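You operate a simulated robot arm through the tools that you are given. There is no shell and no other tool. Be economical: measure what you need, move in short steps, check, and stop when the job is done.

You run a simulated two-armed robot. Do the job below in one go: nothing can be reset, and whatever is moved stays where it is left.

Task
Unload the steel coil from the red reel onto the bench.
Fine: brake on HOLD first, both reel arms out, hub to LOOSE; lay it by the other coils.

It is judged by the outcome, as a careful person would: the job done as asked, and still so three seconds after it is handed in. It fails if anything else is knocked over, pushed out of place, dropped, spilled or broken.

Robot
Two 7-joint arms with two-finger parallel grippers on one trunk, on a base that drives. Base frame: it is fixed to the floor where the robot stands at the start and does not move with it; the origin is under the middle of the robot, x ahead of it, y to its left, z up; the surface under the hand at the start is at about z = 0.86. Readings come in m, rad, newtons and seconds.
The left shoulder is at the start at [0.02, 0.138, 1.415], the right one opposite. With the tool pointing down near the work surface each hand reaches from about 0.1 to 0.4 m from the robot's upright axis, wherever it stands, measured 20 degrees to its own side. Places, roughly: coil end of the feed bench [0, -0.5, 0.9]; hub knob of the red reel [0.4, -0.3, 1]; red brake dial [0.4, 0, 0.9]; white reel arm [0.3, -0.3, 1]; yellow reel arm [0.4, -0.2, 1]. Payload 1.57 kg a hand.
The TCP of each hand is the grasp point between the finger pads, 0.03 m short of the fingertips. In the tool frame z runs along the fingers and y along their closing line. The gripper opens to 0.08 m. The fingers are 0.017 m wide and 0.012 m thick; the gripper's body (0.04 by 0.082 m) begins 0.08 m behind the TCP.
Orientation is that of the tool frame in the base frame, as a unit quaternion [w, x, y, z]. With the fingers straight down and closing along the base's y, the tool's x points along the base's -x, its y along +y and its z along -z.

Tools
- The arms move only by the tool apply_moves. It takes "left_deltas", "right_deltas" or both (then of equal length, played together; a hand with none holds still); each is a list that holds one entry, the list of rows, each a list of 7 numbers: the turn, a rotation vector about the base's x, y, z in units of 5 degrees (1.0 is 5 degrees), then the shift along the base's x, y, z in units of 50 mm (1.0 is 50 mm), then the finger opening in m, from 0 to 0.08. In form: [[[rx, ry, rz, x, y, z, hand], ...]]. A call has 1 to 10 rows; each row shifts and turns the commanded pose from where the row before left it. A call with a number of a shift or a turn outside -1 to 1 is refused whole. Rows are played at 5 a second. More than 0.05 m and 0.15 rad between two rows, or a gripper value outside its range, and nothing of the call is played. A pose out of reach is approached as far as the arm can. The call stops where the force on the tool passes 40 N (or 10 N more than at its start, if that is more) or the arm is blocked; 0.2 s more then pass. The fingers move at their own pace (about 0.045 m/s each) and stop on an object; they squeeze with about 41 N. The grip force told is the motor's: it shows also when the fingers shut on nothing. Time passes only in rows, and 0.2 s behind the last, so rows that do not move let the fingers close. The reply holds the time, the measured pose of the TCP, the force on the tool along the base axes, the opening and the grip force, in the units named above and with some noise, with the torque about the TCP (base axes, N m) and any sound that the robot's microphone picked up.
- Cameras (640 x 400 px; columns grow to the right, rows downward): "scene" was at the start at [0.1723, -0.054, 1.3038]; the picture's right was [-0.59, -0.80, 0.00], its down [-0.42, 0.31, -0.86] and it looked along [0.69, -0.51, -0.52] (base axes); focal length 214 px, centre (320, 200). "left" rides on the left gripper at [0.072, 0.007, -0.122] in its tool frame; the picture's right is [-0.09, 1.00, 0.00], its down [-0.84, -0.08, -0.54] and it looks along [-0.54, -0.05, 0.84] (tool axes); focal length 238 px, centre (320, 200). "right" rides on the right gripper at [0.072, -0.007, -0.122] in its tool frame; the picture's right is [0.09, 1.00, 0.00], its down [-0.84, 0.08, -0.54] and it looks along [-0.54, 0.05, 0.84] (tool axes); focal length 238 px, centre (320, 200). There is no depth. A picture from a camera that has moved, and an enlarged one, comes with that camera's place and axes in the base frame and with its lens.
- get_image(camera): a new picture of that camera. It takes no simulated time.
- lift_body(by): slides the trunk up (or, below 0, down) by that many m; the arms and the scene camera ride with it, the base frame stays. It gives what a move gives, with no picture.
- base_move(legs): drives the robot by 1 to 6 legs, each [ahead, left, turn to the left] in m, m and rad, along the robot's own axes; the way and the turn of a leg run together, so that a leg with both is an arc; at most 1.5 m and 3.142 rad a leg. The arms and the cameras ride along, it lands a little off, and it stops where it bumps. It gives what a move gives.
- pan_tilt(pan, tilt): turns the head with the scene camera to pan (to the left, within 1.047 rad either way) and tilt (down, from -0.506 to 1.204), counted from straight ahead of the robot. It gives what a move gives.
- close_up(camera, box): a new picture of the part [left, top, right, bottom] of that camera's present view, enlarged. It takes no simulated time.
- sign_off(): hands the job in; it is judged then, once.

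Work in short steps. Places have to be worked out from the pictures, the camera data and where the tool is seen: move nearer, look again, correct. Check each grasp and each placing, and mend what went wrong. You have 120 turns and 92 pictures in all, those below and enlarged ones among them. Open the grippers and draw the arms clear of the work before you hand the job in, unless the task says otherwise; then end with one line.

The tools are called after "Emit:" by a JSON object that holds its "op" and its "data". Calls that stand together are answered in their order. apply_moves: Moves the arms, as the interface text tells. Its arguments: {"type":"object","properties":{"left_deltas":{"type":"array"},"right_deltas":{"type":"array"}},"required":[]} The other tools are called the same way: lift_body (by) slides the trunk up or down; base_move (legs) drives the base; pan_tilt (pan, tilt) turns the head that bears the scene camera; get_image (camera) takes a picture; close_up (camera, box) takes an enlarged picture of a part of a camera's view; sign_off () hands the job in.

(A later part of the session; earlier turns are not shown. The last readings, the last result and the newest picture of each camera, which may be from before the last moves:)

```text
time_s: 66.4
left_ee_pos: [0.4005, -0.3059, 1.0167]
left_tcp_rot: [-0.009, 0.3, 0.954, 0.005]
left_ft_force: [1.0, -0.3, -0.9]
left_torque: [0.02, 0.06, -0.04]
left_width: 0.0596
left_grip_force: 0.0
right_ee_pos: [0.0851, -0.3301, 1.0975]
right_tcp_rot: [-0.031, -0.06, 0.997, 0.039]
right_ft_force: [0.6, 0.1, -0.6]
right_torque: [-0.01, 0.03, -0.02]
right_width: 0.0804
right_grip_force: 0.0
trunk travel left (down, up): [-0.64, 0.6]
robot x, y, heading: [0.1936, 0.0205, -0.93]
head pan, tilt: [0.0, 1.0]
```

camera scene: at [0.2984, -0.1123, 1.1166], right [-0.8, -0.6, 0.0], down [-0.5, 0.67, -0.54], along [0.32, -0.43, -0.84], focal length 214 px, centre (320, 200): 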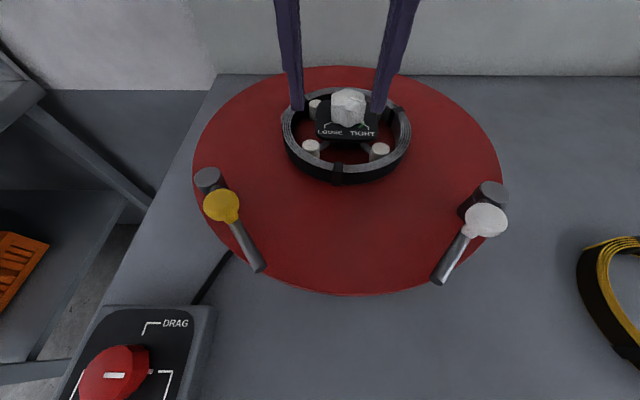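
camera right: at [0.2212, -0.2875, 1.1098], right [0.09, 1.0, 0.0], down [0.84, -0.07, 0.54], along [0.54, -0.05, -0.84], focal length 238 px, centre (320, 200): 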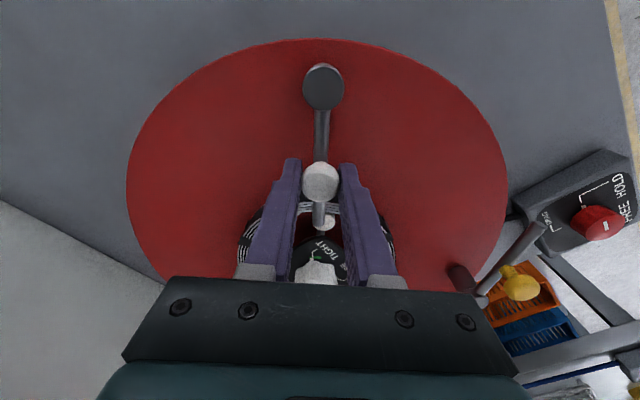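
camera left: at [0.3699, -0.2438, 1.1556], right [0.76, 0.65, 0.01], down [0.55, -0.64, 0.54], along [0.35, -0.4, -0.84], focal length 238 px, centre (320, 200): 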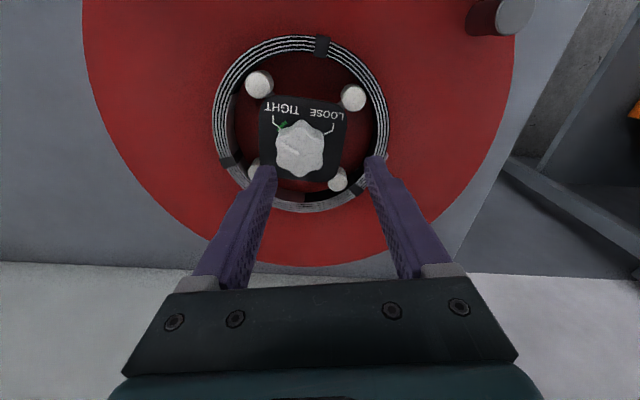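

I'll wind the wrist back clockwise in the air for the second grip.

Emit:
{"op": "apply_moves", "data": {"left_deltas": [[[0, 0, -1, 0.03, 0, 0, 0.06], [0, 0, -1, 0, 0, 0, 0.06], [0, 0, -1, 0, 0, 0, 0.06], [0, 0, -1, 0, 0, 0, 0.06], [0, 0, -1, 0, 0, 0, 0.06], [0, 0, -1, 0, 0, 0, 0.06], [0, 0, -1, 0, 0, 0, 0.06], [0, 0, -1, 0, 0, 0, 0.06], [0, 0, -1, 0, 0, 0, 0.06], [0, 0, -1, 0, 0, 0, 0.06]]]}}

Emit:
{"op": "apply_moves", "data": {"left_deltas": [[[0, 0, -1, 0, 0, 0, 0.06], [0, 0, -1, 0, 0, 0, 0.06], [0, 0, -1, 0, 0, 0, 0.06], [0, 0, -1, 0, 0, 0, 0.06], [0, 0, -1, 0, 0, 0, 0.06], [0, 0, -1, 0, 0, 0, 0.06], [0, 0, -1, 0, 0, 0, 0.06], [0, 0, -1, 0, 0, 0, 0.06], [0, 0, -1, 0, 0, 0, 0.06], [0, 0, 0, 0, 0, 0, 0.06]]]}}

Emit:
{"op": "close_up", "data": {"camera": "left", "box": [200, 60, 440, 260]}}

```text
time_s: 68.6
left_ee_pos: [0.4032, -0.3038, 1.0184]
left_tcp_rot: [-0.006, 0.677, 0.736, 0.007]
left_ft_force: [-0.4, -0.4, 0.6]
left_torque: [0.0, 0.01, 0.0]
left_width: 0.0599
left_grip_force: 0.0
right_ee_pos: [0.0855, -0.3293, 1.0981]
right_tcp_rot: [-0.032, -0.058, 0.997, 0.039]
right_ft_force: [-0.4, -0.3, 0.3]
right_torque: [-0.02, 0.0, 0.0]
right_width: 0.0799
right_grip_force: 0.1
trunk travel left (down, up): [-0.64, 0.6]
robot x, y, heading: [0.1994, 0.0264, -0.924]
head pan, tilt: [0.0, 1.0]
```

```text
time_s: 70.8
left_ee_pos: [0.4016, -0.3044, 1.0175]
left_tcp_rot: [-0.004, 0.907, 0.421, 0.008]
left_ft_force: [0.4, 1.0, -0.2]
left_torque: [0.03, -0.01, 0.0]
left_width: 0.06
left_grip_force: 0.0
right_ee_pos: [0.0855, -0.3287, 1.0968]
right_tcp_rot: [-0.032, -0.059, 0.997, 0.039]
right_ft_force: [0.4, -0.2, 0.9]
right_torque: [-0.03, 0.01, 0.03]
right_width: 0.0801
right_grip_force: 0.0
trunk travel left (down, up): [-0.64, 0.6]
robot x, y, heading: [0.1955, 0.0265, -0.928]
head pan, tilt: [0.0, 1.0]
```

```text
2.00 times, centred on (320, 160) of left
camera zoom: at [0.4506, -0.2544, 1.142], right [0.7, -0.71, 0.0], down [-0.6, -0.6, 0.53], along [-0.38, -0.37, -0.85], focal length 477 px, centre (320, 280)
```

zoom: 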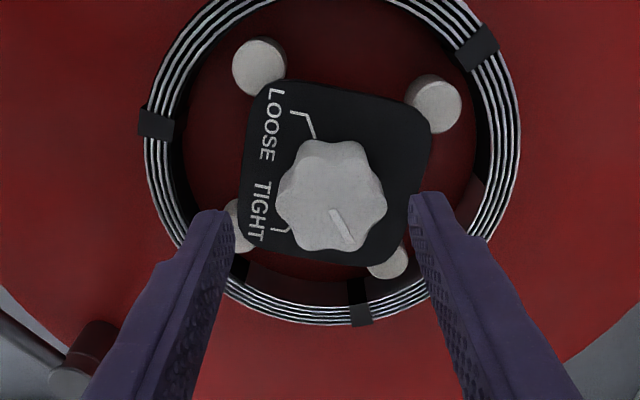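

The pointer is at about 251° and needs roughly 173° more. I'll descend, regrip and turn counter-clockwise.

Emit:
{"op": "apply_moves", "data": {"left_deltas": [[[0, 0, 0, 0.06, -0.02, -0.35, 0.06], [0, 0, 0, 0, 0, -0.31, 0.06], [0, 0, 0, 0, 0, 0, 0.03], [0, 0, 0, 0, 0, 0, 0.0], [0, 0, 0, 0, 0, 0, 0.0], [0, 0, 1, 0, 0, 0, 0.0], [0, 0, 1, 0, 0, 0, 0.0], [0, 0, 1, 0, 0, 0, 0.0], [0, 0, 1, 0, 0, 0, 0.0], [0, 0, 1, 0, 0, 0, 0.0]]]}}

Emit:
{"op": "apply_moves", "data": {"left_deltas": [[[0, 0, 1, 0, 0, 0, 0.0], [0, 0, 1, 0, 0, 0, 0.0], [0, 0, 1, 0, 0, 0, 0.0], [0, 0, 1, 0, 0, 0, 0.0], [0, 0, 1, 0, 0, 0, 0.0], [0, 0, 1, 0, 0, 0, 0.0], [0, 0, 1, 0, 0, 0, 0.0], [0, 0, 1, 0, 0, 0, 0.0], [0, 0, 1, 0, 0, 0, 0.0], [0, 0, 1, 0, 0, 0, 0.0]]]}}

Emit:
{"op": "close_up", "data": {"camera": "left", "box": [200, 60, 440, 260]}}

```text
time_s: 73.0
left_ee_pos: [0.406, -0.306, 0.9856]
left_tcp_rot: [-0.004, 0.792, 0.61, 0.007]
left_ft_force: [3.1, -9.3, -16.3]
left_torque: [-0.39, 0.19, 0.01]
left_width: 0.0374
left_grip_force: 43.5
right_ee_pos: [0.0854, -0.3298, 1.0974]
right_tcp_rot: [-0.032, -0.059, 0.997, 0.038]
right_ft_force: [0.1, 0.2, 0.1]
right_torque: [0.0, -0.03, 0.01]
right_width: 0.0801
right_grip_force: 0.1
trunk travel left (down, up): [-0.64, 0.6]
robot x, y, heading: [0.1938, 0.023, -0.924]
head pan, tilt: [0.0, 1.0]
```

```text
time_s: 75.2
left_ee_pos: [0.4053, -0.3047, 0.9846]
left_tcp_rot: [-0.01, 0.457, 0.889, 0.002]
left_ft_force: [-27.9, -2.5, 15.7]
left_torque: [-0.21, -0.09, -0.04]
left_width: 0.0372
left_grip_force: 42.7
right_ee_pos: [0.081, -0.3298, 1.0988]
right_tcp_rot: [-0.035, -0.059, 0.997, 0.038]
right_ft_force: [0.5, 0.1, 0.0]
right_torque: [0.03, 0.0, -0.03]
right_width: 0.0801
right_grip_force: 0.1
trunk travel left (down, up): [-0.64, 0.6]
robot x, y, heading: [0.1998, 0.025, -0.928]
head pan, tilt: [0.0, 1.0]
```

```text
2.00 times, centred on (320, 160) of left
camera zoom: at [0.369, -0.2445, 1.1087], right [0.86, 0.5, -0.01], down [0.43, -0.73, 0.52], along [0.26, -0.46, -0.85], focal length 477 px, centre (320, 280)
```

zoom: 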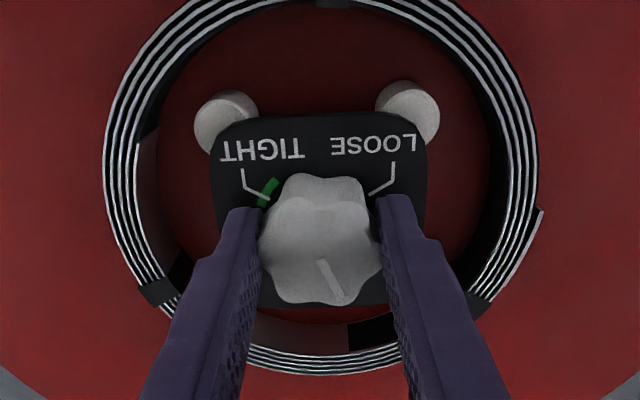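

The pegs are retracting as it turns. The pointer is at about 324° with about 100° to go, so I'll turn a bit more and then regrip.

Emit:
{"op": "apply_moves", "data": {"left_deltas": [[[0, 0, 1, 0, 0, 0, 0.0], [0, 0, 1, 0, 0, 0, 0.0], [0, 0, 1, 0, 0, 0, 0.0], [0, 0, 1, 0, 0, 0, 0.0], [0, 0, 1, 0, 0, 0, 0.0], [0, 0, 0, 0, 0, 0, 0.055], [0, 0, 0, 0, 0, 0, 0.06], [0, 0, 0, 0, 0, 0.7, 0.06], [0, 0, -1, 0, 0, 0, 0.06], [0, 0, -1, 0, 0, 0, 0.06]]]}}

Emit:
{"op": "apply_moves", "data": {"left_deltas": [[[0, 0, -1, 0, 0, 0, 0.06], [0, 0, -1, 0, 0, 0, 0.06], [0, 0, -1, 0, 0, 0, 0.06], [0, 0, -1, 0, 0, 0, 0.06], [0, 0, -1, 0, 0, 0, 0.06], [0, 0, -1, 0, 0, 0, 0.06], [0, 0, -1, 0, 0, 0, 0.06], [0, 0, -1, 0, 0, 0, 0.06], [0, 0, -1, 0, 0, 0, 0.06], [0, 0, -1, 0, 0, 0, 0.06]]]}}

Emit:
{"op": "apply_moves", "data": {"left_deltas": [[[0, 0, -1, 0, 0, 0, 0.06], [0, 0, -1, 0, 0, 0, 0.06], [0, 0, -1, 0, 0, 0, 0.06], [0, 0, -1, 0, 0, 0, 0.06], [0, 0, 0, 0, 0, 0, 0.06]]]}}

Emit:
{"op": "close_up", "data": {"camera": "left", "box": [200, 60, 440, 260]}}

```text
time_s: 77.4
left_ee_pos: [0.4048, -0.3058, 1.0187]
left_tcp_rot: [-0.008, 0.342, 0.94, 0.004]
left_ft_force: [-0.2, 0.4, -0.6]
left_torque: [-0.02, 0.02, 0.0]
left_width: 0.0597
left_grip_force: 0.1
right_ee_pos: [0.0853, -0.3291, 1.0973]
right_tcp_rot: [-0.032, -0.058, 0.997, 0.038]
right_ft_force: [0.0, -0.4, -0.5]
right_torque: [0.03, 0.0, 0.0]
right_width: 0.0798
right_grip_force: 0.1
trunk travel left (down, up): [-0.64, 0.6]
robot x, y, heading: [0.1967, 0.0192, -0.925]
head pan, tilt: [0.0, 1.0]
```

```text
time_s: 79.6
left_ee_pos: [0.4041, -0.3046, 1.0204]
left_tcp_rot: [-0.006, 0.707, 0.707, 0.006]
left_ft_force: [-1.0, 0.1, 0.7]
left_torque: [-0.04, 0.02, 0.02]
left_width: 0.06
left_grip_force: 0.1
right_ee_pos: [0.0852, -0.3303, 1.0976]
right_tcp_rot: [-0.032, -0.059, 0.997, 0.04]
right_ft_force: [0.3, 0.4, -0.3]
right_torque: [0.01, 0.01, -0.01]
right_width: 0.08
right_grip_force: 0.2
trunk travel left (down, up): [-0.64, 0.6]
robot x, y, heading: [0.1959, 0.0242, -0.927]
head pan, tilt: [0.0, 1.0]
```

```text
time_s: 80.8
left_ee_pos: [0.4052, -0.3046, 1.0197]
left_tcp_rot: [-0.004, 0.819, 0.574, 0.008]
left_ft_force: [-0.4, -0.4, 0.7]
left_torque: [0.03, -0.04, 0.03]
left_width: 0.0601
left_grip_force: 0.1
right_ee_pos: [0.084, -0.329, 1.0985]
right_tcp_rot: [-0.032, -0.059, 0.997, 0.039]
right_ft_force: [-0.4, 0.3, -0.2]
right_torque: [-0.01, -0.02, 0.01]
right_width: 0.0797
right_grip_force: 0.1
trunk travel left (down, up): [-0.64, 0.6]
robot x, y, heading: [0.1958, 0.0209, -0.926]
head pan, tilt: [0.0, 1.0]
```

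```text
2.00 times, centred on (320, 160) of left
camera zoom: at [0.4333, -0.2412, 1.1442], right [0.9, -0.43, 0.0], down [-0.36, -0.77, 0.53], along [-0.23, -0.48, -0.85], focal length 477 px, centre (320, 280)
```

zoom: 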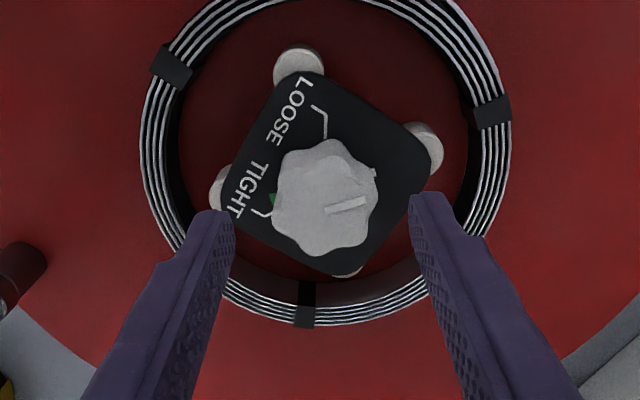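

The pointer is at about 353° and LOOSE is about 70° further. I'll grip again and turn 14 steps.

Emit:
{"op": "apply_moves", "data": {"left_deltas": [[[0, 0, 0, 0, -0.02, -0.35, 0.06], [0, 0, 0, 0, 0, -0.35, 0.06], [0, 0, 0, 0, 0, 0, 0.03], [0, 0, 0, 0, 0, 0, 0.0], [0, 0, 0, 0, 0, 0, 0.0], [0, 0, 1, 0, 0, 0, 0.0], [0, 0, 1, 0, 0, 0, 0.0], [0, 0, 1, 0, 0, 0, 0.0], [0, 0, 1, 0, 0, 0, 0.0], [0, 0, 1, 0, 0, 0, 0.0]]]}}

Emit:
{"op": "apply_moves", "data": {"left_deltas": [[[0, 0, 1, 0, 0, 0, 0.0], [0, 0, 1, 0, 0, 0, 0.0], [0, 0, 1, 0, 0, 0, 0.0], [0, 0, 1, 0, 0, 0, 0.0], [0, 0, 1, 0, 0, 0, 0.0], [0, 0, 1, 0, 0, 0, 0.0], [0, 0, 1, 0, 0, 0, 0.0], [0, 0, 1, 0, 0, 0, 0.0], [0, 0, 1, 0, 0, 0, 0.0]]]}}

Emit:
{"op": "close_up", "data": {"camera": "left", "box": [200, 60, 440, 260]}}

```text
time_s: 83.0
left_ee_pos: [0.4056, -0.3065, 0.9833]
left_tcp_rot: [-0.008, 0.671, 0.741, 0.004]
left_ft_force: [-25.1, -1.4, 8.1]
left_torque: [0.0, -0.25, -0.07]
left_width: 0.0373
left_grip_force: 44.1
right_ee_pos: [0.0818, -0.3297, 1.0976]
right_tcp_rot: [-0.033, -0.057, 0.997, 0.039]
right_ft_force: [-1.5, 0.2, 0.2]
right_torque: [0.02, 0.04, 0.01]
right_width: 0.08
right_grip_force: 0.0
trunk travel left (down, up): [-0.64, 0.6]
robot x, y, heading: [0.1979, 0.0251, -0.929]
head pan, tilt: [0.0, 1.0]
```

```text
time_s: 85.0
left_ee_pos: [0.405, -0.3069, 0.9843]
left_tcp_rot: [-0.01, 0.339, 0.941, 0.002]
left_ft_force: [-19.8, -10.9, 2.1]
left_torque: [-0.2, 0.09, -0.92]
left_width: 0.0375
left_grip_force: 43.7
right_ee_pos: [0.0833, -0.3305, 1.098]
right_tcp_rot: [-0.034, -0.058, 0.997, 0.039]
right_ft_force: [0.0, 0.1, -0.1]
right_torque: [-0.04, -0.02, 0.0]
right_width: 0.0798
right_grip_force: 0.0
trunk travel left (down, up): [-0.64, 0.6]
robot x, y, heading: [0.1953, 0.0242, -0.925]
head pan, tilt: [0.0, 1.0]
```

```text
2.00 times, centred on (320, 160) of left
camera zoom: at [0.3549, -0.2564, 1.1085], right [0.71, 0.71, 0.0], down [0.6, -0.6, 0.53], along [0.37, -0.37, -0.85], focal length 477 px, centre (320, 280)
```

zoom: 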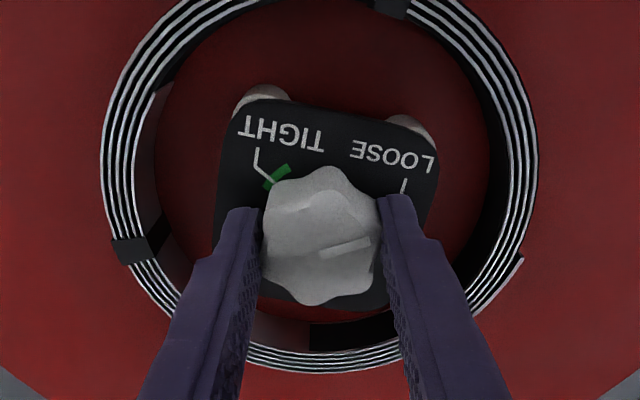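

The torque shows the stop, and the pointer is aligned with LOOSE with the pegs retracted. I'll release, raise the left hand, and level and yaw the right hand to match for a two-handed lift.

Emit:
{"op": "apply_moves", "data": {"left_deltas": [[[0, 0, 0, 0, 0, 0, 0.055], [0, 0, 0, 0, 0, 0, 0.06], [0, 0, 0, 0, 0, 0.7, 0.06], [0, 0, 0, 0, 0, 0.8, 0.06], [0, 0, -0.9, 0, 0, 0.5, 0.06], [0, 0, -0.9, 0.3, 0.2, 0, 0.06], [0, 0, -0.9, 0.3, 0.2, 0, 0.06], [0, 0, 0, 0.3, 0.2, 0, 0.06], [0, 0, 0, 0, 0, 0, 0.06], [0, 0, 0, 0, 0, 0, 0.06]]], "right_deltas": [[[-0.85, -0.8, 0, 0, 0, 0, 0.06], [0, 0, -1, 0, 0, 0, 0.06], [0, 0, -1, 0, 0, 0, 0.06], [0, 0, -1, 0, 0, 0, 0.06], [0, 0, -1, 0, 0, 0, 0.06], [0, 0, -1, 0, 0, 0, 0.06], [0, 0, -1, 0, 0, 0, 0.06], [0, 0, -1, 0, 0, 0, 0.06], [0, 0, -1, 0, 0, 0, 0.06], [0, 0, -1, 0, 0, 0, 0.06]]]}}

Emit:
{"op": "base_move", "data": {"legs": [[0.01, -0.035, 0]]}}

Emit:
{"op": "get_image", "data": {"camera": "scene"}}

```text
time_s: 87.2
left_ee_pos: [0.4506, -0.2775, 1.0834]
left_tcp_rot: [-0.008, 0.45, 0.893, 0.005]
left_ft_force: [0.6, 0.3, 0.2]
left_torque: [0.04, -0.01, 0.02]
left_width: 0.0597
left_grip_force: 0.1
right_ee_pos: [0.0845, -0.3277, 1.0972]
right_tcp_rot: [-0.002, 0.329, 0.944, 0.0]
right_ft_force: [-0.5, -0.2, 0.4]
right_torque: [0.0, -0.02, 0.01]
right_width: 0.06
right_grip_force: 0.0
trunk travel left (down, up): [-0.64, 0.6]
robot x, y, heading: [0.1941, 0.0228, -0.93]
head pan, tilt: [0.0, 1.0]
```

```text
time_s: 88.0
left_ee_pos: [0.4293, -0.3068, 1.0828]
left_tcp_rot: [-0.007, 0.45, 0.893, 0.005]
left_ft_force: [0.8, -0.1, -0.1]
left_torque: [-0.02, -0.02, 0.02]
left_width: 0.06
left_grip_force: 0.0
right_ee_pos: [0.0621, -0.3578, 1.0963]
right_tcp_rot: [-0.002, 0.328, 0.945, 0.0]
right_ft_force: [0.2, 0.0, -0.1]
right_torque: [0.01, 0.01, 0.0]
right_width: 0.0602
right_grip_force: 0.1
trunk travel left (down, up): [-0.64, 0.6]
robot x, y, heading: [0.1722, -0.0055, -0.925]
head pan, tilt: [0.0, 1.0]
```

```text
29 pictures are left
camera scene: at [0.2762, -0.1415, 1.1166], right [-0.8, -0.6, 0.0], down [-0.5, 0.67, -0.54], along [0.32, -0.43, -0.84], focal length 214 px, centre (320, 200)
```

scene: 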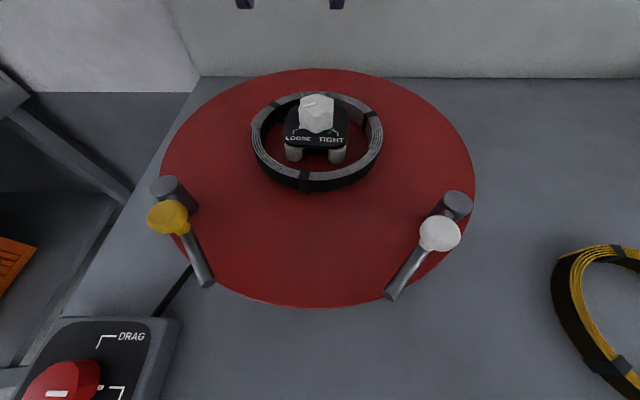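

The coil still sits centred on the hub at about (0.404,-0.307), with mean radius about 0.066. I'll bring both hands above its left and right walls, still high.

Emit:
{"op": "apply_moves", "data": {"left_deltas": [[[0, 0, 0, 0.26, 0.38, 0, 0.06], [0, 0, 0, 0.26, 0.38, 0, 0.06], [0, 0, 0, 0, 0, 0, 0.06], [0, 0, 0, 0, 0, 0, 0.06], [0, 0, 0, 0, 0, 0, 0.06], [0, 0, 0, 0, 0, -0.3, 0.06], [0, 0, 0, 0, 0, -0.3, 0.06], [0, 0, 0, 0, 0, 0, 0.06]]], "right_deltas": [[[0, 0, -1, 0.83, 0.035, 0, 0.06], [0, 0, -1, 0.83, 0.035, 0, 0.06], [0, 0, -1, 0.83, 0.035, 0, 0.06], [0, 0, 0, 0.83, 0.035, 0, 0.06], [0, 0, 0, 0.83, 0.035, 0, 0.06], [0, 0, 0, 0.83, 0.035, -0.3, 0.06], [0, 0, 0, 0.83, 0.035, -0.5, 0.06], [0, 0, 0, 0, 0, 0, 0.06]]]}}

Emit:
{"op": "get_image", "data": {"camera": "left"}}

Emit:
{"op": "get_image", "data": {"camera": "right"}}

Emit:
{"op": "get_image", "data": {"camera": "scene"}}

```text
time_s: 89.8
left_ee_pos: [0.4553, -0.2684, 1.0531]
left_tcp_rot: [-0.007, 0.45, 0.893, 0.005]
left_ft_force: [-0.3, -1.0, -0.3]
left_torque: [0.02, 0.02, -0.02]
left_width: 0.0599
left_grip_force: 0.1
right_ee_pos: [0.3535, -0.345, 1.0573]
right_tcp_rot: [-0.002, 0.447, 0.894, -0.001]
right_ft_force: [-0.6, -0.1, 0.9]
right_torque: [0.05, -0.01, -0.01]
right_width: 0.06
right_grip_force: 0.0
trunk travel left (down, up): [-0.64, 0.6]
robot x, y, heading: [0.1719, -0.0075, -0.926]
head pan, tilt: [0.0, 1.0]
```

```text
28 pictures are left
camera left: at [0.4171, -0.2077, 1.1781], right [0.86, 0.52, 0.0], down [0.44, -0.73, 0.53], along [0.27, -0.45, -0.85], focal length 238 px, centre (320, 200)
```

left: 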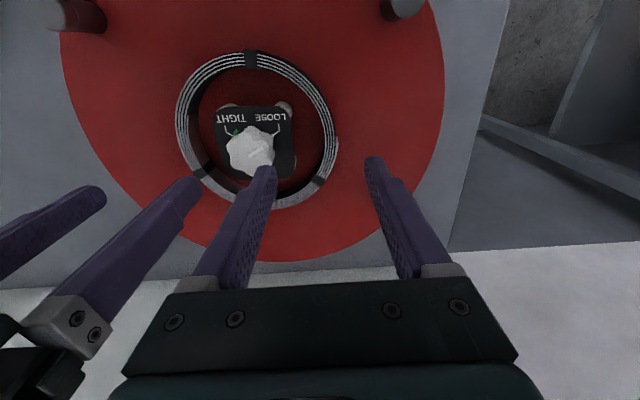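

```text
27 pictures are left
camera right: at [0.3063, -0.2924, 1.1787], right [0.74, 0.67, 0.0], down [0.56, -0.62, 0.54], along [0.36, -0.4, -0.84], focal length 238 px, centre (320, 200)
```

right: 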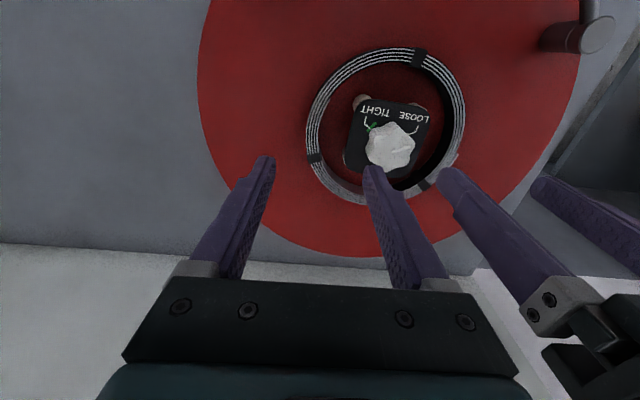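

```text
26 pictures are left
camera scene: at [0.2763, -0.1415, 1.1166], right [-0.8, -0.6, 0.0], down [-0.5, 0.67, -0.54], along [0.32, -0.43, -0.84], focal length 214 px, centre (320, 200)
```

scene: 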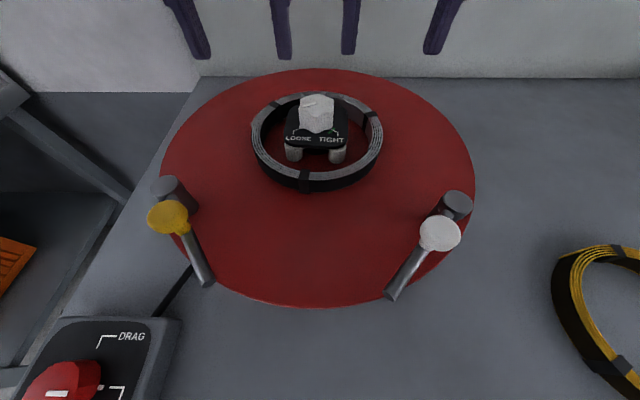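

Ring top is at z≈0.945, outer radius about 0.078 and wall about 18 mm, centred laterally on the hub. The gap between the hub plate (half-width about 0.039) and the coil is about 22 mm, so I need a narrow opening. I'll set 28 mm, come to radius 0.070 and stop with the tips just above the coil to check.

Emit:
{"op": "apply_moves", "data": {"left_deltas": [[[0, 0, 0, 0, 0.2, 0, 0.028], [0, 0, 0, 0, 0, -0.4, 0.028], [0, 0, 0, 0, 0, -0.4, 0.028], [0, 0, 0, 0, 0, -0.4, 0.028], [0, 0, 0, 0, 0, 0, 0.028]]], "right_deltas": [[[0, 0, 0, -0.2, 0.05, 0, 0.028], [0, 0, 0, 0, 0, -0.4, 0.028], [0, 0, 0, 0, 0, -0.45, 0.028], [0, 0, 0, 0, 0, -0.45, 0.028], [0, 0, 0, 0, 0, 0, 0.028]]]}}

Emit:
{"op": "close_up", "data": {"camera": "left", "box": [160, 60, 400, 260]}}

Emit:
{"op": "close_up", "data": {"camera": "right", "box": [240, 60, 480, 260]}}

Emit:
{"op": "close_up", "data": {"camera": "scene", "box": [220, 30, 420, 200]}}

```text
time_s: 91.0
left_ee_pos: [0.454, -0.2584, 0.9944]
left_tcp_rot: [-0.007, 0.45, 0.893, 0.005]
left_ft_force: [-1.2, -0.2, 0.7]
left_torque: [-0.03, -0.03, -0.01]
left_width: 0.0279
left_grip_force: 0.1
right_ee_pos: [0.3425, -0.3423, 0.9899]
right_tcp_rot: [-0.002, 0.448, 0.894, -0.001]
right_ft_force: [0.7, -1.2, -0.6]
right_torque: [0.01, 0.02, -0.01]
right_width: 0.0276
right_grip_force: 0.0
trunk travel left (down, up): [-0.64, 0.6]
robot x, y, heading: [0.1751, -0.0042, -0.928]
head pan, tilt: [0.0, 1.0]
```

```text
2.00 times, centred on (280, 160) of left
camera zoom: at [0.4178, -0.1983, 1.1186], right [0.85, 0.52, 0.0], down [0.44, -0.73, 0.53], along [0.27, -0.45, -0.85], focal length 477 px, centre (400, 280)
```

zoom: 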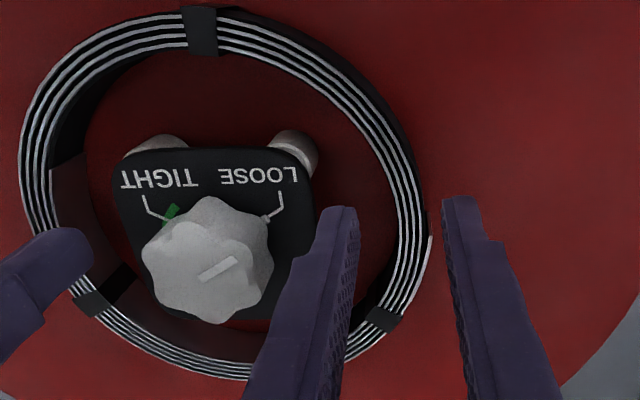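

```text
2.00 times, centred on (360, 160) of right
camera zoom: at [0.2948, -0.2907, 1.1115], right [0.74, 0.67, 0.0], down [0.56, -0.62, 0.54], along [0.36, -0.4, -0.84], focal length 477 px, centre (240, 280)
```

zoom: 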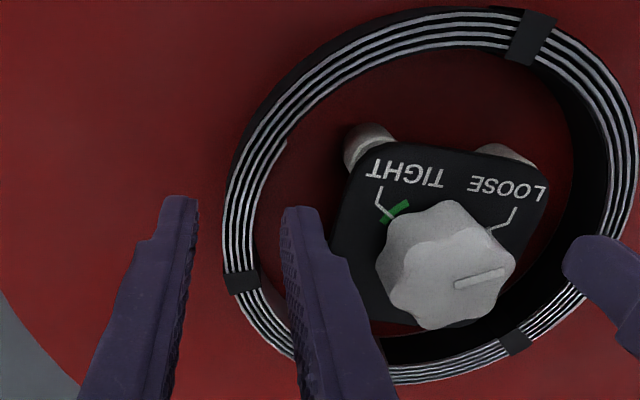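

```text
2.35 times, centred on (320, 115) of scene
camera zoom: at [0.2762, -0.1415, 1.1166], right [-0.8, -0.6, 0.0], down [-0.5, 0.67, -0.54], along [0.32, -0.43, -0.84], focal length 505 px, centre (320, 400)
```

zoom: 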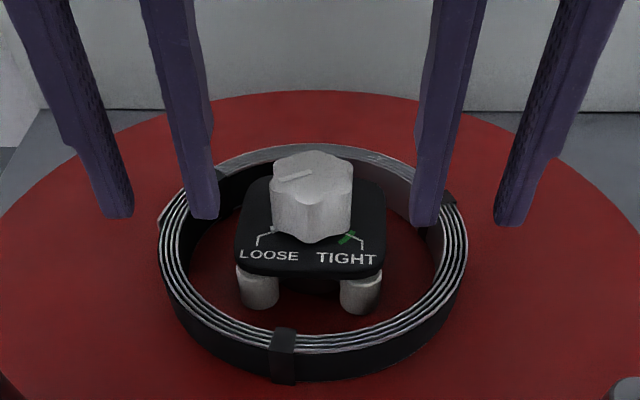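

The landing points at ring level show both hands should shift about 3.5 mm left and 7 mm ahead. I'll do that, then lower with the tips going to z≈0.93 while watching the forces.

Emit:
{"op": "apply_moves", "data": {"left_deltas": [[[0, 0, 0, 0.15, -0.07, 0, 0.028], [0, 0, 0, 0, 0, -0.3, 0.028], [0, 0, 0, 0, 0, -0.2, 0.028], [0, 0, 0, 0, 0, -0.2, 0.028], [0, 0, 0, 0, 0, 0, 0.028]]], "right_deltas": [[[0, 0, 0, 0.14, -0.07, 0, 0.028], [0, 0, 0, 0, 0, -0.2, 0.028], [0, 0, 0, 0, 0, -0.2, 0.028], [0, 0, 0, 0, 0, -0.2, 0.028], [0, 0, 0, 0, 0, 0, 0.028]]]}}

Emit:
{"op": "close_up", "data": {"camera": "left", "box": [160, 60, 400, 260]}}

Emit:
{"op": "close_up", "data": {"camera": "right", "box": [240, 60, 480, 260]}}

```text
time_s: 92.2
left_ee_pos: [0.4622, -0.2606, 0.9596]
left_tcp_rot: [-0.007, 0.45, 0.893, 0.004]
left_ft_force: [0.7, 0.5, -0.2]
left_torque: [0.02, 0.02, -0.02]
left_width: 0.0281
left_grip_force: 0.1
right_ee_pos: [0.3499, -0.3456, 0.9616]
right_tcp_rot: [-0.002, 0.447, 0.894, 0.0]
right_ft_force: [0.8, -0.4, 0.3]
right_torque: [0.01, -0.01, -0.01]
right_width: 0.0281
right_grip_force: 0.1
trunk travel left (down, up): [-0.64, 0.6]
robot x, y, heading: [0.175, -0.0032, -0.93]
head pan, tilt: [0.0, 1.0]
```

```text
2.00 times, centred on (280, 160) of left
camera zoom: at [0.4246, -0.2007, 1.0835], right [0.86, 0.52, 0.0], down [0.44, -0.73, 0.53], along [0.27, -0.45, -0.85], focal length 477 px, centre (400, 280)
```

zoom: 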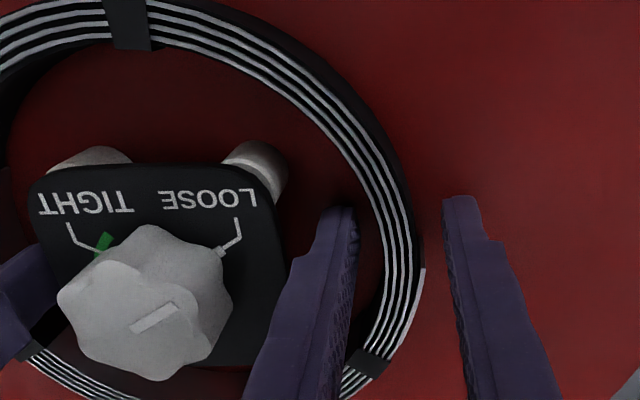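

```text
2.00 times, centred on (360, 160) of right
camera zoom: at [0.3024, -0.2941, 1.0835], right [0.74, 0.67, 0.0], down [0.56, -0.63, 0.54], along [0.36, -0.4, -0.84], focal length 477 px, centre (240, 280)
```

zoom: 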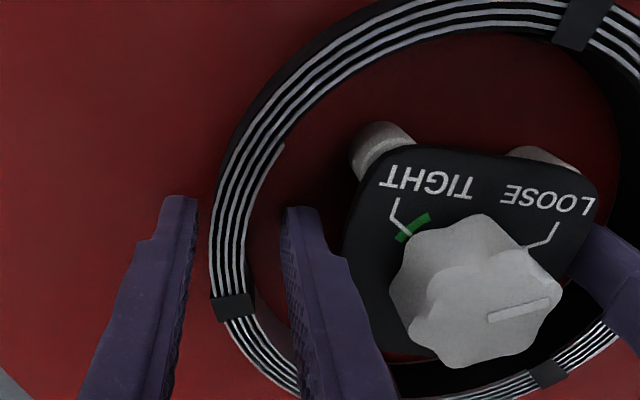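

Both pairs of fingers straddle the coil wall freely. I'll lower 7 mm more and close both grippers.

Emit:
{"op": "apply_moves", "data": {"left_deltas": [[[0, 0, 0, 0, 0, -0.14, 0.028], [0, 0, 0, 0, 0, 0, 0.015], [0, 0, 0, 0, 0, 0, 0.0], [0, 0, 0, 0, 0, 0, 0.0], [0, 0, 0, 0, 0, 0, 0.0]]], "right_deltas": [[[0, 0, 0, 0, 0, -0.16, 0.028], [0, 0, 0, 0, 0, 0, 0.015], [0, 0, 0, 0, 0, 0, 0.0], [0, 0, 0, 0, 0, 0, 0.0], [0, 0, 0, 0, 0, 0, 0.0]]]}}

```text
time_s: 93.6
left_ee_pos: [0.4638, -0.2639, 0.9548]
left_tcp_rot: [-0.004, 0.448, 0.894, 0.003]
left_ft_force: [1.4, -1.3, 9.8]
left_torque: [0.4, 0.6, 0.47]
left_width: 0.0122
left_grip_force: 29.2
right_ee_pos: [0.3478, -0.3495, 0.9554]
right_tcp_rot: [-0.004, 0.45, 0.893, -0.004]
right_ft_force: [-6.1, 0.0, 13.3]
right_torque: [0.27, -0.18, 0.5]
right_width: 0.0123
right_grip_force: 29.6
trunk travel left (down, up): [-0.64, 0.6]
robot x, y, heading: [0.1751, -0.0071, -0.932]
head pan, tilt: [0.0, 1.0]
stopped in row 5 (left hand): the force on the tool passed its limit at 41 N (the readings are from after the stop); the commanded pose is now the measured one
```

Both hands hold the 12 mm wall. I'll lift gently together.

Emit:
{"op": "apply_moves", "data": {"left_deltas": [[[0, 0, 0, 0, 0, 0.15, 0.0], [0, 0, 0, 0, 0, 0.15, 0.0], [0, 0, 0, 0, 0, 0.2, 0.0]]], "right_deltas": [[[0, 0, 0, 0, 0, 0.15, 0.0], [0, 0, 0, 0, 0, 0.15, 0.0], [0, 0, 0, 0, 0, 0.2, 0.0]]]}}

Emit:
{"op": "get_image", "data": {"camera": "scene"}}

```text
time_s: 94.4
left_ee_pos: [0.463, -0.262, 0.9799]
left_tcp_rot: [-0.007, 0.45, 0.893, 0.003]
left_ft_force: [0.2, -0.2, 0.0]
left_torque: [0.01, 0.01, -0.01]
left_width: 0.0
left_grip_force: 21.5
right_ee_pos: [0.3482, -0.3473, 0.9784]
right_tcp_rot: [-0.004, 0.45, 0.893, -0.003]
right_ft_force: [0.3, 0.9, -0.4]
right_torque: [0.01, -0.03, -0.03]
right_width: 0.0
right_grip_force: 21.6
trunk travel left (down, up): [-0.64, 0.6]
robot x, y, heading: [0.1771, -0.0059, -0.929]
head pan, tilt: [0.0, 1.0]
```

```text
20 pictures are left
camera scene: at [0.2761, -0.1415, 1.1166], right [-0.8, -0.6, 0.0], down [-0.5, 0.67, -0.54], along [0.32, -0.43, -0.84], focal length 214 px, centre (320, 200)
```

scene: 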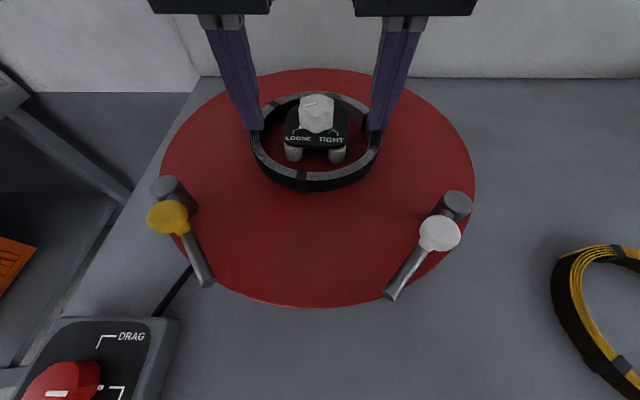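

The fingers slipped off because the bite was too shallow, and the coil is still in place. I'll reopen, realign, and go deeper until the tips are near the disc.

Emit:
{"op": "apply_moves", "data": {"left_deltas": [[[0, 0, 0, 0, 0, 0.1, 0.028], [0, 0, 0, 0, 0, 0, 0.028], [0, 0, 0, 0, 0, -0.3, 0.028], [0, 0, 0, 0, 0, -0.3, 0.028], [0, 0, 0, 0, 0, -0.1, 0.028], [0, 0, 0, 0, 0, -0.1, 0.028], [0, 0, 0, 0, 0, 0, 0.028]]], "right_deltas": [[[0, 0, 0, 0, 0, 0.1, 0.028], [0, 0, 0, 0, 0, 0, 0.028], [0, 0, 0, 0, 0, -0.3, 0.028], [0, 0, 0, 0, 0, -0.27, 0.028], [0, 0, 0, 0, 0, -0.1, 0.028], [0, 0, 0, 0, 0, -0.1, 0.028], [0, 0, 0, 0, 0, 0, 0.028]]]}}

Emit:
{"op": "close_up", "data": {"camera": "scene", "box": [220, 50, 420, 210]}}

```text
time_s: 95.6
left_ee_pos: [0.4622, -0.2635, 0.9542]
left_tcp_rot: [-0.006, 0.45, 0.893, 0.003]
left_ft_force: [-2.1, 6.7, 15.3]
left_torque: [0.05, -0.02, 0.0]
left_width: 0.026
left_grip_force: 0.1
right_ee_pos: [0.3484, -0.3453, 0.9547]
right_tcp_rot: [-0.003, 0.447, 0.894, -0.002]
right_ft_force: [-4.3, 2.9, 12.5]
right_torque: [0.16, -0.1, 0.07]
right_width: 0.026
right_grip_force: 0.1
trunk travel left (down, up): [-0.64, 0.6]
robot x, y, heading: [0.1716, -0.0018, -0.926]
head pan, tilt: [0.0, 1.0]
stopped in row 5 (left hand): the force on the tool passed its limit at 49 N (the readings are from after the stop); the commanded pose is now the measured one
```

```text
2.50 times, centred on (320, 130) of scene
camera zoom: at [0.276, -0.141, 1.117], right [-0.8, -0.6, 0.0], down [-0.5, 0.67, -0.54], along [0.32, -0.43, -0.84], focal length 536 px, centre (320, 375)
```

zoom: 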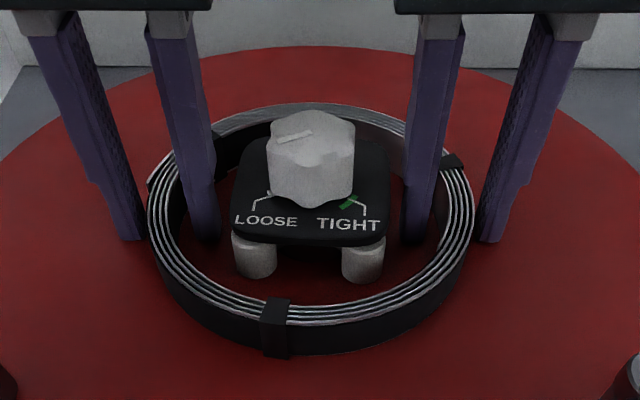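

The tips touch the disc at z≈0.924, so the earlier bite was already the full 22 mm. I'll regrip, allow full squeeze time, then lift just 4 mm and read the forces.

Emit:
{"op": "apply_moves", "data": {"left_deltas": [[[0, 0, 0, 0, 0, 0.04, 0.028], [0, 0, 0, 0, 0, 0, 0.018], [0, 0, 0, 0, 0, 0, 0.01], [0, 0, 0, 0, 0, 0, 0.005], [0, 0, 0, 0, 0, 0, 0.0], [0, 0, 0, 0, 0, 0, 0.0], [0, 0, 0, 0, 0, 0, 0.0]]], "right_deltas": [[[0, 0, 0, 0, 0, 0.04, 0.028], [0, 0, 0, 0, 0, 0, 0.018], [0, 0, 0, 0, 0, 0, 0.01], [0, 0, 0, 0, 0, 0, 0.005], [0, 0, 0, 0, 0, 0, 0.0], [0, 0, 0, 0, 0, 0, 0.0], [0, 0, 0, 0, 0, 0, 0.0]]]}}

Emit:
{"op": "apply_moves", "data": {"left_deltas": [[[0, 0, 0, 0, 0, 0, 0.0], [0, 0, 0, 0, 0, 0.04, 0.0], [0, 0, 0, 0, 0, 0.04, 0.0]]], "right_deltas": [[[0, 0, 0, 0, 0, 0, 0.0], [0, 0, 0, 0, 0, 0.04, 0.0], [0, 0, 0, 0, 0, 0.04, 0.0]]]}}

```text
time_s: 97.2
left_ee_pos: [0.4627, -0.2622, 0.9541]
left_tcp_rot: [-0.006, 0.449, 0.894, 0.005]
left_ft_force: [20.7, 6.5, -0.2]
left_torque: [0.41, 0.14, 0.49]
left_width: 0.0117
left_grip_force: 29.3
right_ee_pos: [0.3477, -0.3466, 0.9537]
right_tcp_rot: [-0.007, 0.448, 0.894, -0.003]
right_ft_force: [-21.1, -5.9, 0.5]
right_torque: [-0.23, -0.28, 0.45]
right_width: 0.0117
right_grip_force: 29.3
trunk travel left (down, up): [-0.64, 0.6]
robot x, y, heading: [0.1724, -0.007, -0.928]
head pan, tilt: [0.0, 1.0]
```

```text
time_s: 98.0
left_ee_pos: [0.4625, -0.2628, 0.9587]
left_tcp_rot: [-0.005, 0.45, 0.893, 0.005]
left_ft_force: [22.0, 7.6, -2.9]
left_torque: [0.26, -0.02, 0.47]
left_width: 0.0118
left_grip_force: 29.0
right_ee_pos: [0.3463, -0.3468, 0.9593]
right_tcp_rot: [-0.006, 0.449, 0.894, -0.003]
right_ft_force: [-22.1, -8.2, -0.8]
right_torque: [-0.14, -0.08, 0.39]
right_width: 0.0118
right_grip_force: 29.2
trunk travel left (down, up): [-0.64, 0.6]
robot x, y, heading: [0.1742, -0.0002, -0.925]
head pan, tilt: [0.0, 1.0]
```

The vertical load is small now, and a 22 N lateral squeeze shows that the hands sit slightly too close together. I'll ease each outward about 1.5 mm while lifting a little more, then look.

Emit:
{"op": "apply_moves", "data": {"left_deltas": [[[0, 0, 0, 0.012, 0.009, 0, 0.0], [0, 0, 0, 0.012, 0.009, 0, 0.0], [0, 0, 0, 0, 0, 0.08, 0.0], [0, 0, 0, 0, 0, 0.08, 0.0], [0, 0, 0, 0, 0, 0.08, 0.0]]], "right_deltas": [[[0, 0, 0, -0.012, -0.009, 0, 0.0], [0, 0, 0, -0.012, -0.009, 0, 0.0], [0, 0, 0, 0, 0, 0.08, 0.0], [0, 0, 0, 0, 0, 0.08, 0.0], [0, 0, 0, 0, 0, 0.08, 0.0]]]}}

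Emit:
{"op": "close_up", "data": {"camera": "scene", "box": [220, 50, 420, 210]}}

```text
time_s: 99.2
left_ee_pos: [0.4639, -0.2643, 0.9696]
left_tcp_rot: [-0.005, 0.449, 0.894, 0.004]
left_ft_force: [15.8, 2.9, -3.2]
left_torque: [-0.45, -0.5, 0.49]
left_width: 0.0117
left_grip_force: 29.1
right_ee_pos: [0.3479, -0.3464, 0.9706]
right_tcp_rot: [-0.005, 0.449, 0.894, -0.002]
right_ft_force: [-16.1, -3.5, -2.0]
right_torque: [0.49, 0.48, 0.49]
right_width: 0.0114
right_grip_force: 28.9
trunk travel left (down, up): [-0.64, 0.6]
robot x, y, heading: [0.1736, -0.0039, -0.925]
head pan, tilt: [0.0, 1.0]
```

```text
2.50 times, centred on (320, 130) of scene
camera zoom: at [0.2758, -0.1411, 1.1165], right [-0.8, -0.6, 0.0], down [-0.5, 0.67, -0.54], along [0.32, -0.43, -0.84], focal length 536 px, centre (320, 375)
```

zoom: 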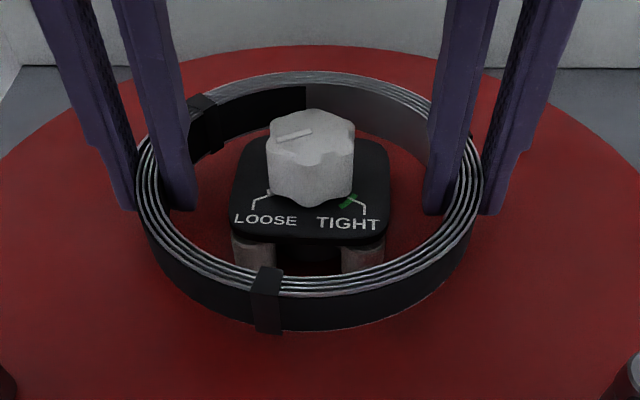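

The coil is rising with the hands. I'll raise it further with the trunk so that the two hands keep their spacing.

Emit:
{"op": "lift_body", "data": {"by": 0.04}}

Emit:
{"op": "lift_body", "data": {"by": 0.045}}

Emit:
{"op": "get_image", "data": {"camera": "scene"}}

```text
time_s: 100.0
left_ee_pos: [0.4633, -0.2619, 1.0114]
left_tcp_rot: [-0.005, 0.448, 0.894, 0.004]
left_ft_force: [16.9, 2.4, -1.6]
left_torque: [-0.26, -0.27, 0.52]
left_width: 0.0117
left_grip_force: 29.1
right_ee_pos: [0.3466, -0.3465, 1.0101]
right_tcp_rot: [-0.006, 0.449, 0.894, -0.002]
right_ft_force: [-16.1, -3.3, -2.0]
right_torque: [0.3, 0.23, 0.47]
right_width: 0.0116
right_grip_force: 29.4
trunk travel left (down, up): [-0.68, 0.56]
robot x, y, heading: [0.1712, -0.0077, -0.926]
head pan, tilt: [0.0, 1.0]
```

```text
time_s: 100.9
left_ee_pos: [0.4642, -0.2629, 1.0555]
left_tcp_rot: [-0.005, 0.449, 0.893, 0.004]
left_ft_force: [15.5, 2.4, -2.0]
left_torque: [-0.18, -0.25, 0.53]
left_width: 0.0118
left_grip_force: 29.2
right_ee_pos: [0.3472, -0.348, 1.0553]
right_tcp_rot: [-0.006, 0.449, 0.894, -0.003]
right_ft_force: [-15.0, -2.5, -2.0]
right_torque: [0.23, 0.23, 0.53]
right_width: 0.0115
right_grip_force: 29.5
trunk travel left (down, up): [-0.725, 0.515]
robot x, y, heading: [0.1746, -0.0062, -0.926]
head pan, tilt: [0.0, 1.0]
```

```text
17 pictures are left
camera scene: at [0.2758, -0.141, 1.2015], right [-0.8, -0.6, 0.0], down [-0.5, 0.67, -0.54], along [0.32, -0.43, -0.84], focal length 214 px, centre (320, 200)
```

scene: 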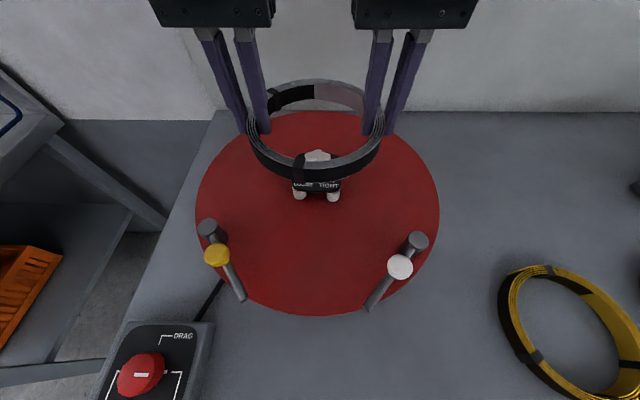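

The coil is held level and clear of the hub and arms. I'll drive right along the bench in steps, toward the free spot just behind the yellow coil.

Emit:
{"op": "base_move", "data": {"legs": [[0, -0.1, 0]]}}

Emit:
{"op": "base_move", "data": {"legs": [[0, -0.26, 0]]}}

Emit:
{"op": "get_image", "data": {"camera": "scene"}}

```text
time_s: 102.0
left_ee_pos: [0.384, -0.322, 1.0552]
left_tcp_rot: [-0.006, 0.451, 0.893, 0.004]
left_ft_force: [15.1, 2.3, -2.4]
left_torque: [-0.18, -0.2, 0.49]
left_width: 0.0114
left_grip_force: 29.3
right_ee_pos: [0.2673, -0.4061, 1.056]
right_tcp_rot: [-0.006, 0.449, 0.894, -0.002]
right_ft_force: [-15.2, -2.6, -2.0]
right_torque: [0.21, 0.17, 0.52]
right_width: 0.0115
right_grip_force: 29.3
trunk travel left (down, up): [-0.725, 0.515]
robot x, y, heading: [0.0935, -0.0647, -0.929]
head pan, tilt: [0.0, 1.0]
```

```text
time_s: 103.9
left_ee_pos: [0.1808, -0.4761, 1.0567]
left_tcp_rot: [-0.004, 0.446, 0.895, 0.004]
left_ft_force: [5.0, -5.6, -4.0]
left_torque: [-0.66, -0.41, 0.55]
left_width: 0.0116
left_grip_force: 29.1
right_ee_pos: [0.0642, -0.5601, 1.0569]
right_tcp_rot: [-0.005, 0.445, 0.896, -0.001]
right_ft_force: [-5.8, 4.3, -1.1]
right_torque: [0.72, 0.29, 0.5]
right_width: 0.0117
right_grip_force: 29.0
trunk travel left (down, up): [-0.725, 0.515]
robot x, y, heading: [-0.1145, -0.2173, -0.924]
head pan, tilt: [0.0, 1.0]
```

```text
16 pictures are left
camera scene: at [-0.0089, -0.3554, 1.2015], right [-0.8, -0.61, 0.0], down [-0.51, 0.67, -0.54], along [0.33, -0.43, -0.84], focal length 214 px, centre (320, 200)
```

scene: 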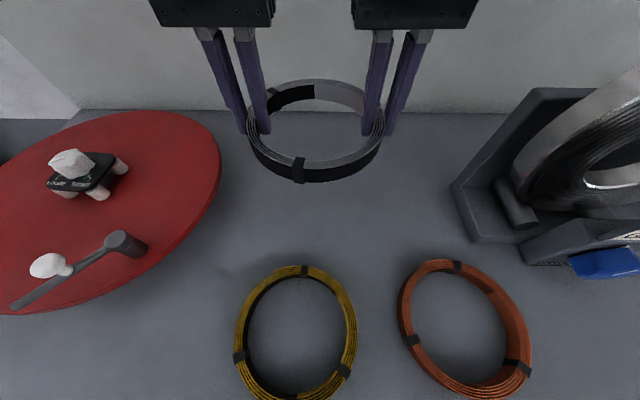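

The coil is over clear bench, about 45 mm behind the yellow coil's far edge. I'll lower it with the trunk in stages.

Emit:
{"op": "lift_body", "data": {"by": -0.1}}

Emit:
{"op": "get_image", "data": {"camera": "scene"}}

```text
time_s: 105.2
left_ee_pos: [0.1799, -0.4761, 0.9561]
left_tcp_rot: [-0.004, 0.446, 0.895, 0.003]
left_ft_force: [5.4, -4.8, -4.7]
left_torque: [-0.41, -0.27, 0.52]
left_width: 0.0114
left_grip_force: 29.3
right_ee_pos: [0.0636, -0.5593, 0.9554]
right_tcp_rot: [-0.006, 0.444, 0.896, -0.002]
right_ft_force: [-4.1, 5.4, 0.5]
right_torque: [0.64, -0.07, 0.44]
right_width: 0.0116
right_grip_force: 29.6
trunk travel left (down, up): [-0.625, 0.615]
robot x, y, heading: [-0.1084, -0.2198, -0.919]
head pan, tilt: [0.0, 1.0]
```

```text
15 pictures are left
camera scene: at [-0.0088, -0.3554, 1.1016], right [-0.8, -0.61, 0.0], down [-0.51, 0.67, -0.54], along [0.33, -0.43, -0.84], focal length 214 px, centre (320, 200)
```

scene: 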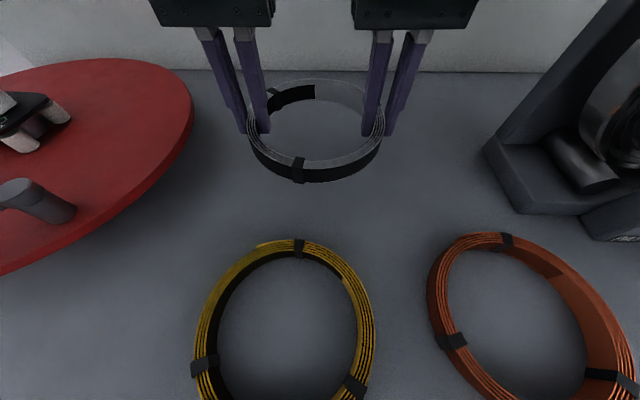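

It's still clear on all sides, so I'll lower another 0.05 m.

Emit:
{"op": "lift_body", "data": {"by": -0.05}}

Emit:
{"op": "apply_moves", "data": {"left_deltas": [[[0, 0, 0, 0, 0, -0.08, 0.0], [0, 0, 0, 0, 0, -0.08, 0.0]]], "right_deltas": [[[0, 0, 0, 0, 0, -0.08, 0.0], [0, 0, 0, 0, 0, -0.08, 0.0]]]}}

Emit:
{"op": "get_image", "data": {"camera": "scene"}}

```text
time_s: 106.2
left_ee_pos: [0.1795, -0.4764, 0.9065]
left_tcp_rot: [-0.005, 0.446, 0.895, 0.003]
left_ft_force: [4.0, -4.6, -3.0]
left_torque: [-0.56, -0.34, 0.51]
left_width: 0.0115
left_grip_force: 29.0
right_ee_pos: [0.0629, -0.5594, 0.9057]
right_tcp_rot: [-0.006, 0.445, 0.896, -0.001]
right_ft_force: [-4.1, 5.7, 1.0]
right_torque: [0.7, 0.19, 0.44]
right_width: 0.0115
right_grip_force: 28.6
trunk travel left (down, up): [-0.575, 0.665]
robot x, y, heading: [-0.1082, -0.2183, -0.918]
head pan, tilt: [0.0, 1.0]
```

```text
time_s: 106.8
left_ee_pos: [0.1795, -0.4752, 0.8981]
left_tcp_rot: [-0.005, 0.446, 0.895, 0.004]
left_ft_force: [3.1, -5.0, -4.3]
left_torque: [-0.53, -0.34, 0.44]
left_width: 0.0115
left_grip_force: 29.2
right_ee_pos: [0.063, -0.5595, 0.8985]
right_tcp_rot: [-0.006, 0.444, 0.896, -0.002]
right_ft_force: [-3.5, 4.4, 1.2]
right_torque: [0.71, 0.07, 0.4]
right_width: 0.0116
right_grip_force: 29.0
trunk travel left (down, up): [-0.575, 0.665]
robot x, y, heading: [-0.1132, -0.2201, -0.918]
head pan, tilt: [0.0, 1.0]
```

```text
14 pictures are left
camera scene: at [-0.0089, -0.3553, 1.0516], right [-0.8, -0.61, 0.0], down [-0.51, 0.67, -0.54], along [0.33, -0.43, -0.84], focal length 214 px, centre (320, 200)
```

scene: 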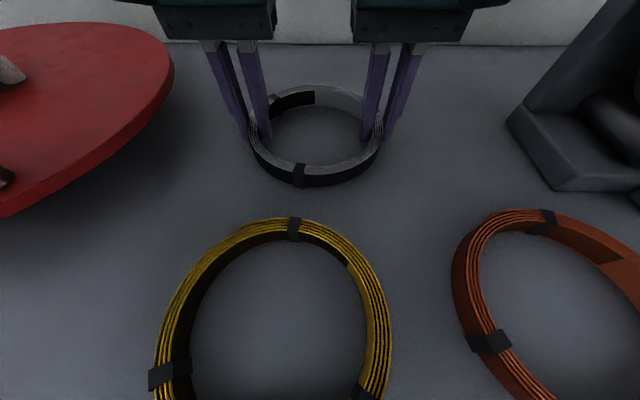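

Not yet in contact. I'll lower in 2 mm steps and look for a vertical force.

Emit:
{"op": "apply_moves", "data": {"left_deltas": [[[0, 0, 0, 0, 0, -0.04, 0.0], [0, 0, 0, 0, 0, -0.04, 0.0], [0, 0, 0, 0, 0, -0.04, 0.0]]], "right_deltas": [[[0, 0, 0, 0, 0, -0.04, 0.0], [0, 0, 0, 0, 0, -0.04, 0.0], [0, 0, 0, 0, 0, -0.04, 0.0]]]}}

```text
time_s: 107.6
left_ee_pos: [0.1793, -0.4751, 0.8926]
left_tcp_rot: [-0.005, 0.446, 0.895, 0.003]
left_ft_force: [0.8, -8.8, -3.8]
left_torque: [-0.21, -0.12, 0.51]
left_width: 0.0118
left_grip_force: 29.0
right_ee_pos: [0.0633, -0.5594, 0.8922]
right_tcp_rot: [-0.005, 0.445, 0.895, -0.001]
right_ft_force: [-0.1, 8.8, 0.8]
right_torque: [0.44, -0.17, 0.55]
right_width: 0.0116
right_grip_force: 28.5
trunk travel left (down, up): [-0.575, 0.665]
robot x, y, heading: [-0.1125, -0.2188, -0.917]
head pan, tilt: [0.0, 1.0]
```

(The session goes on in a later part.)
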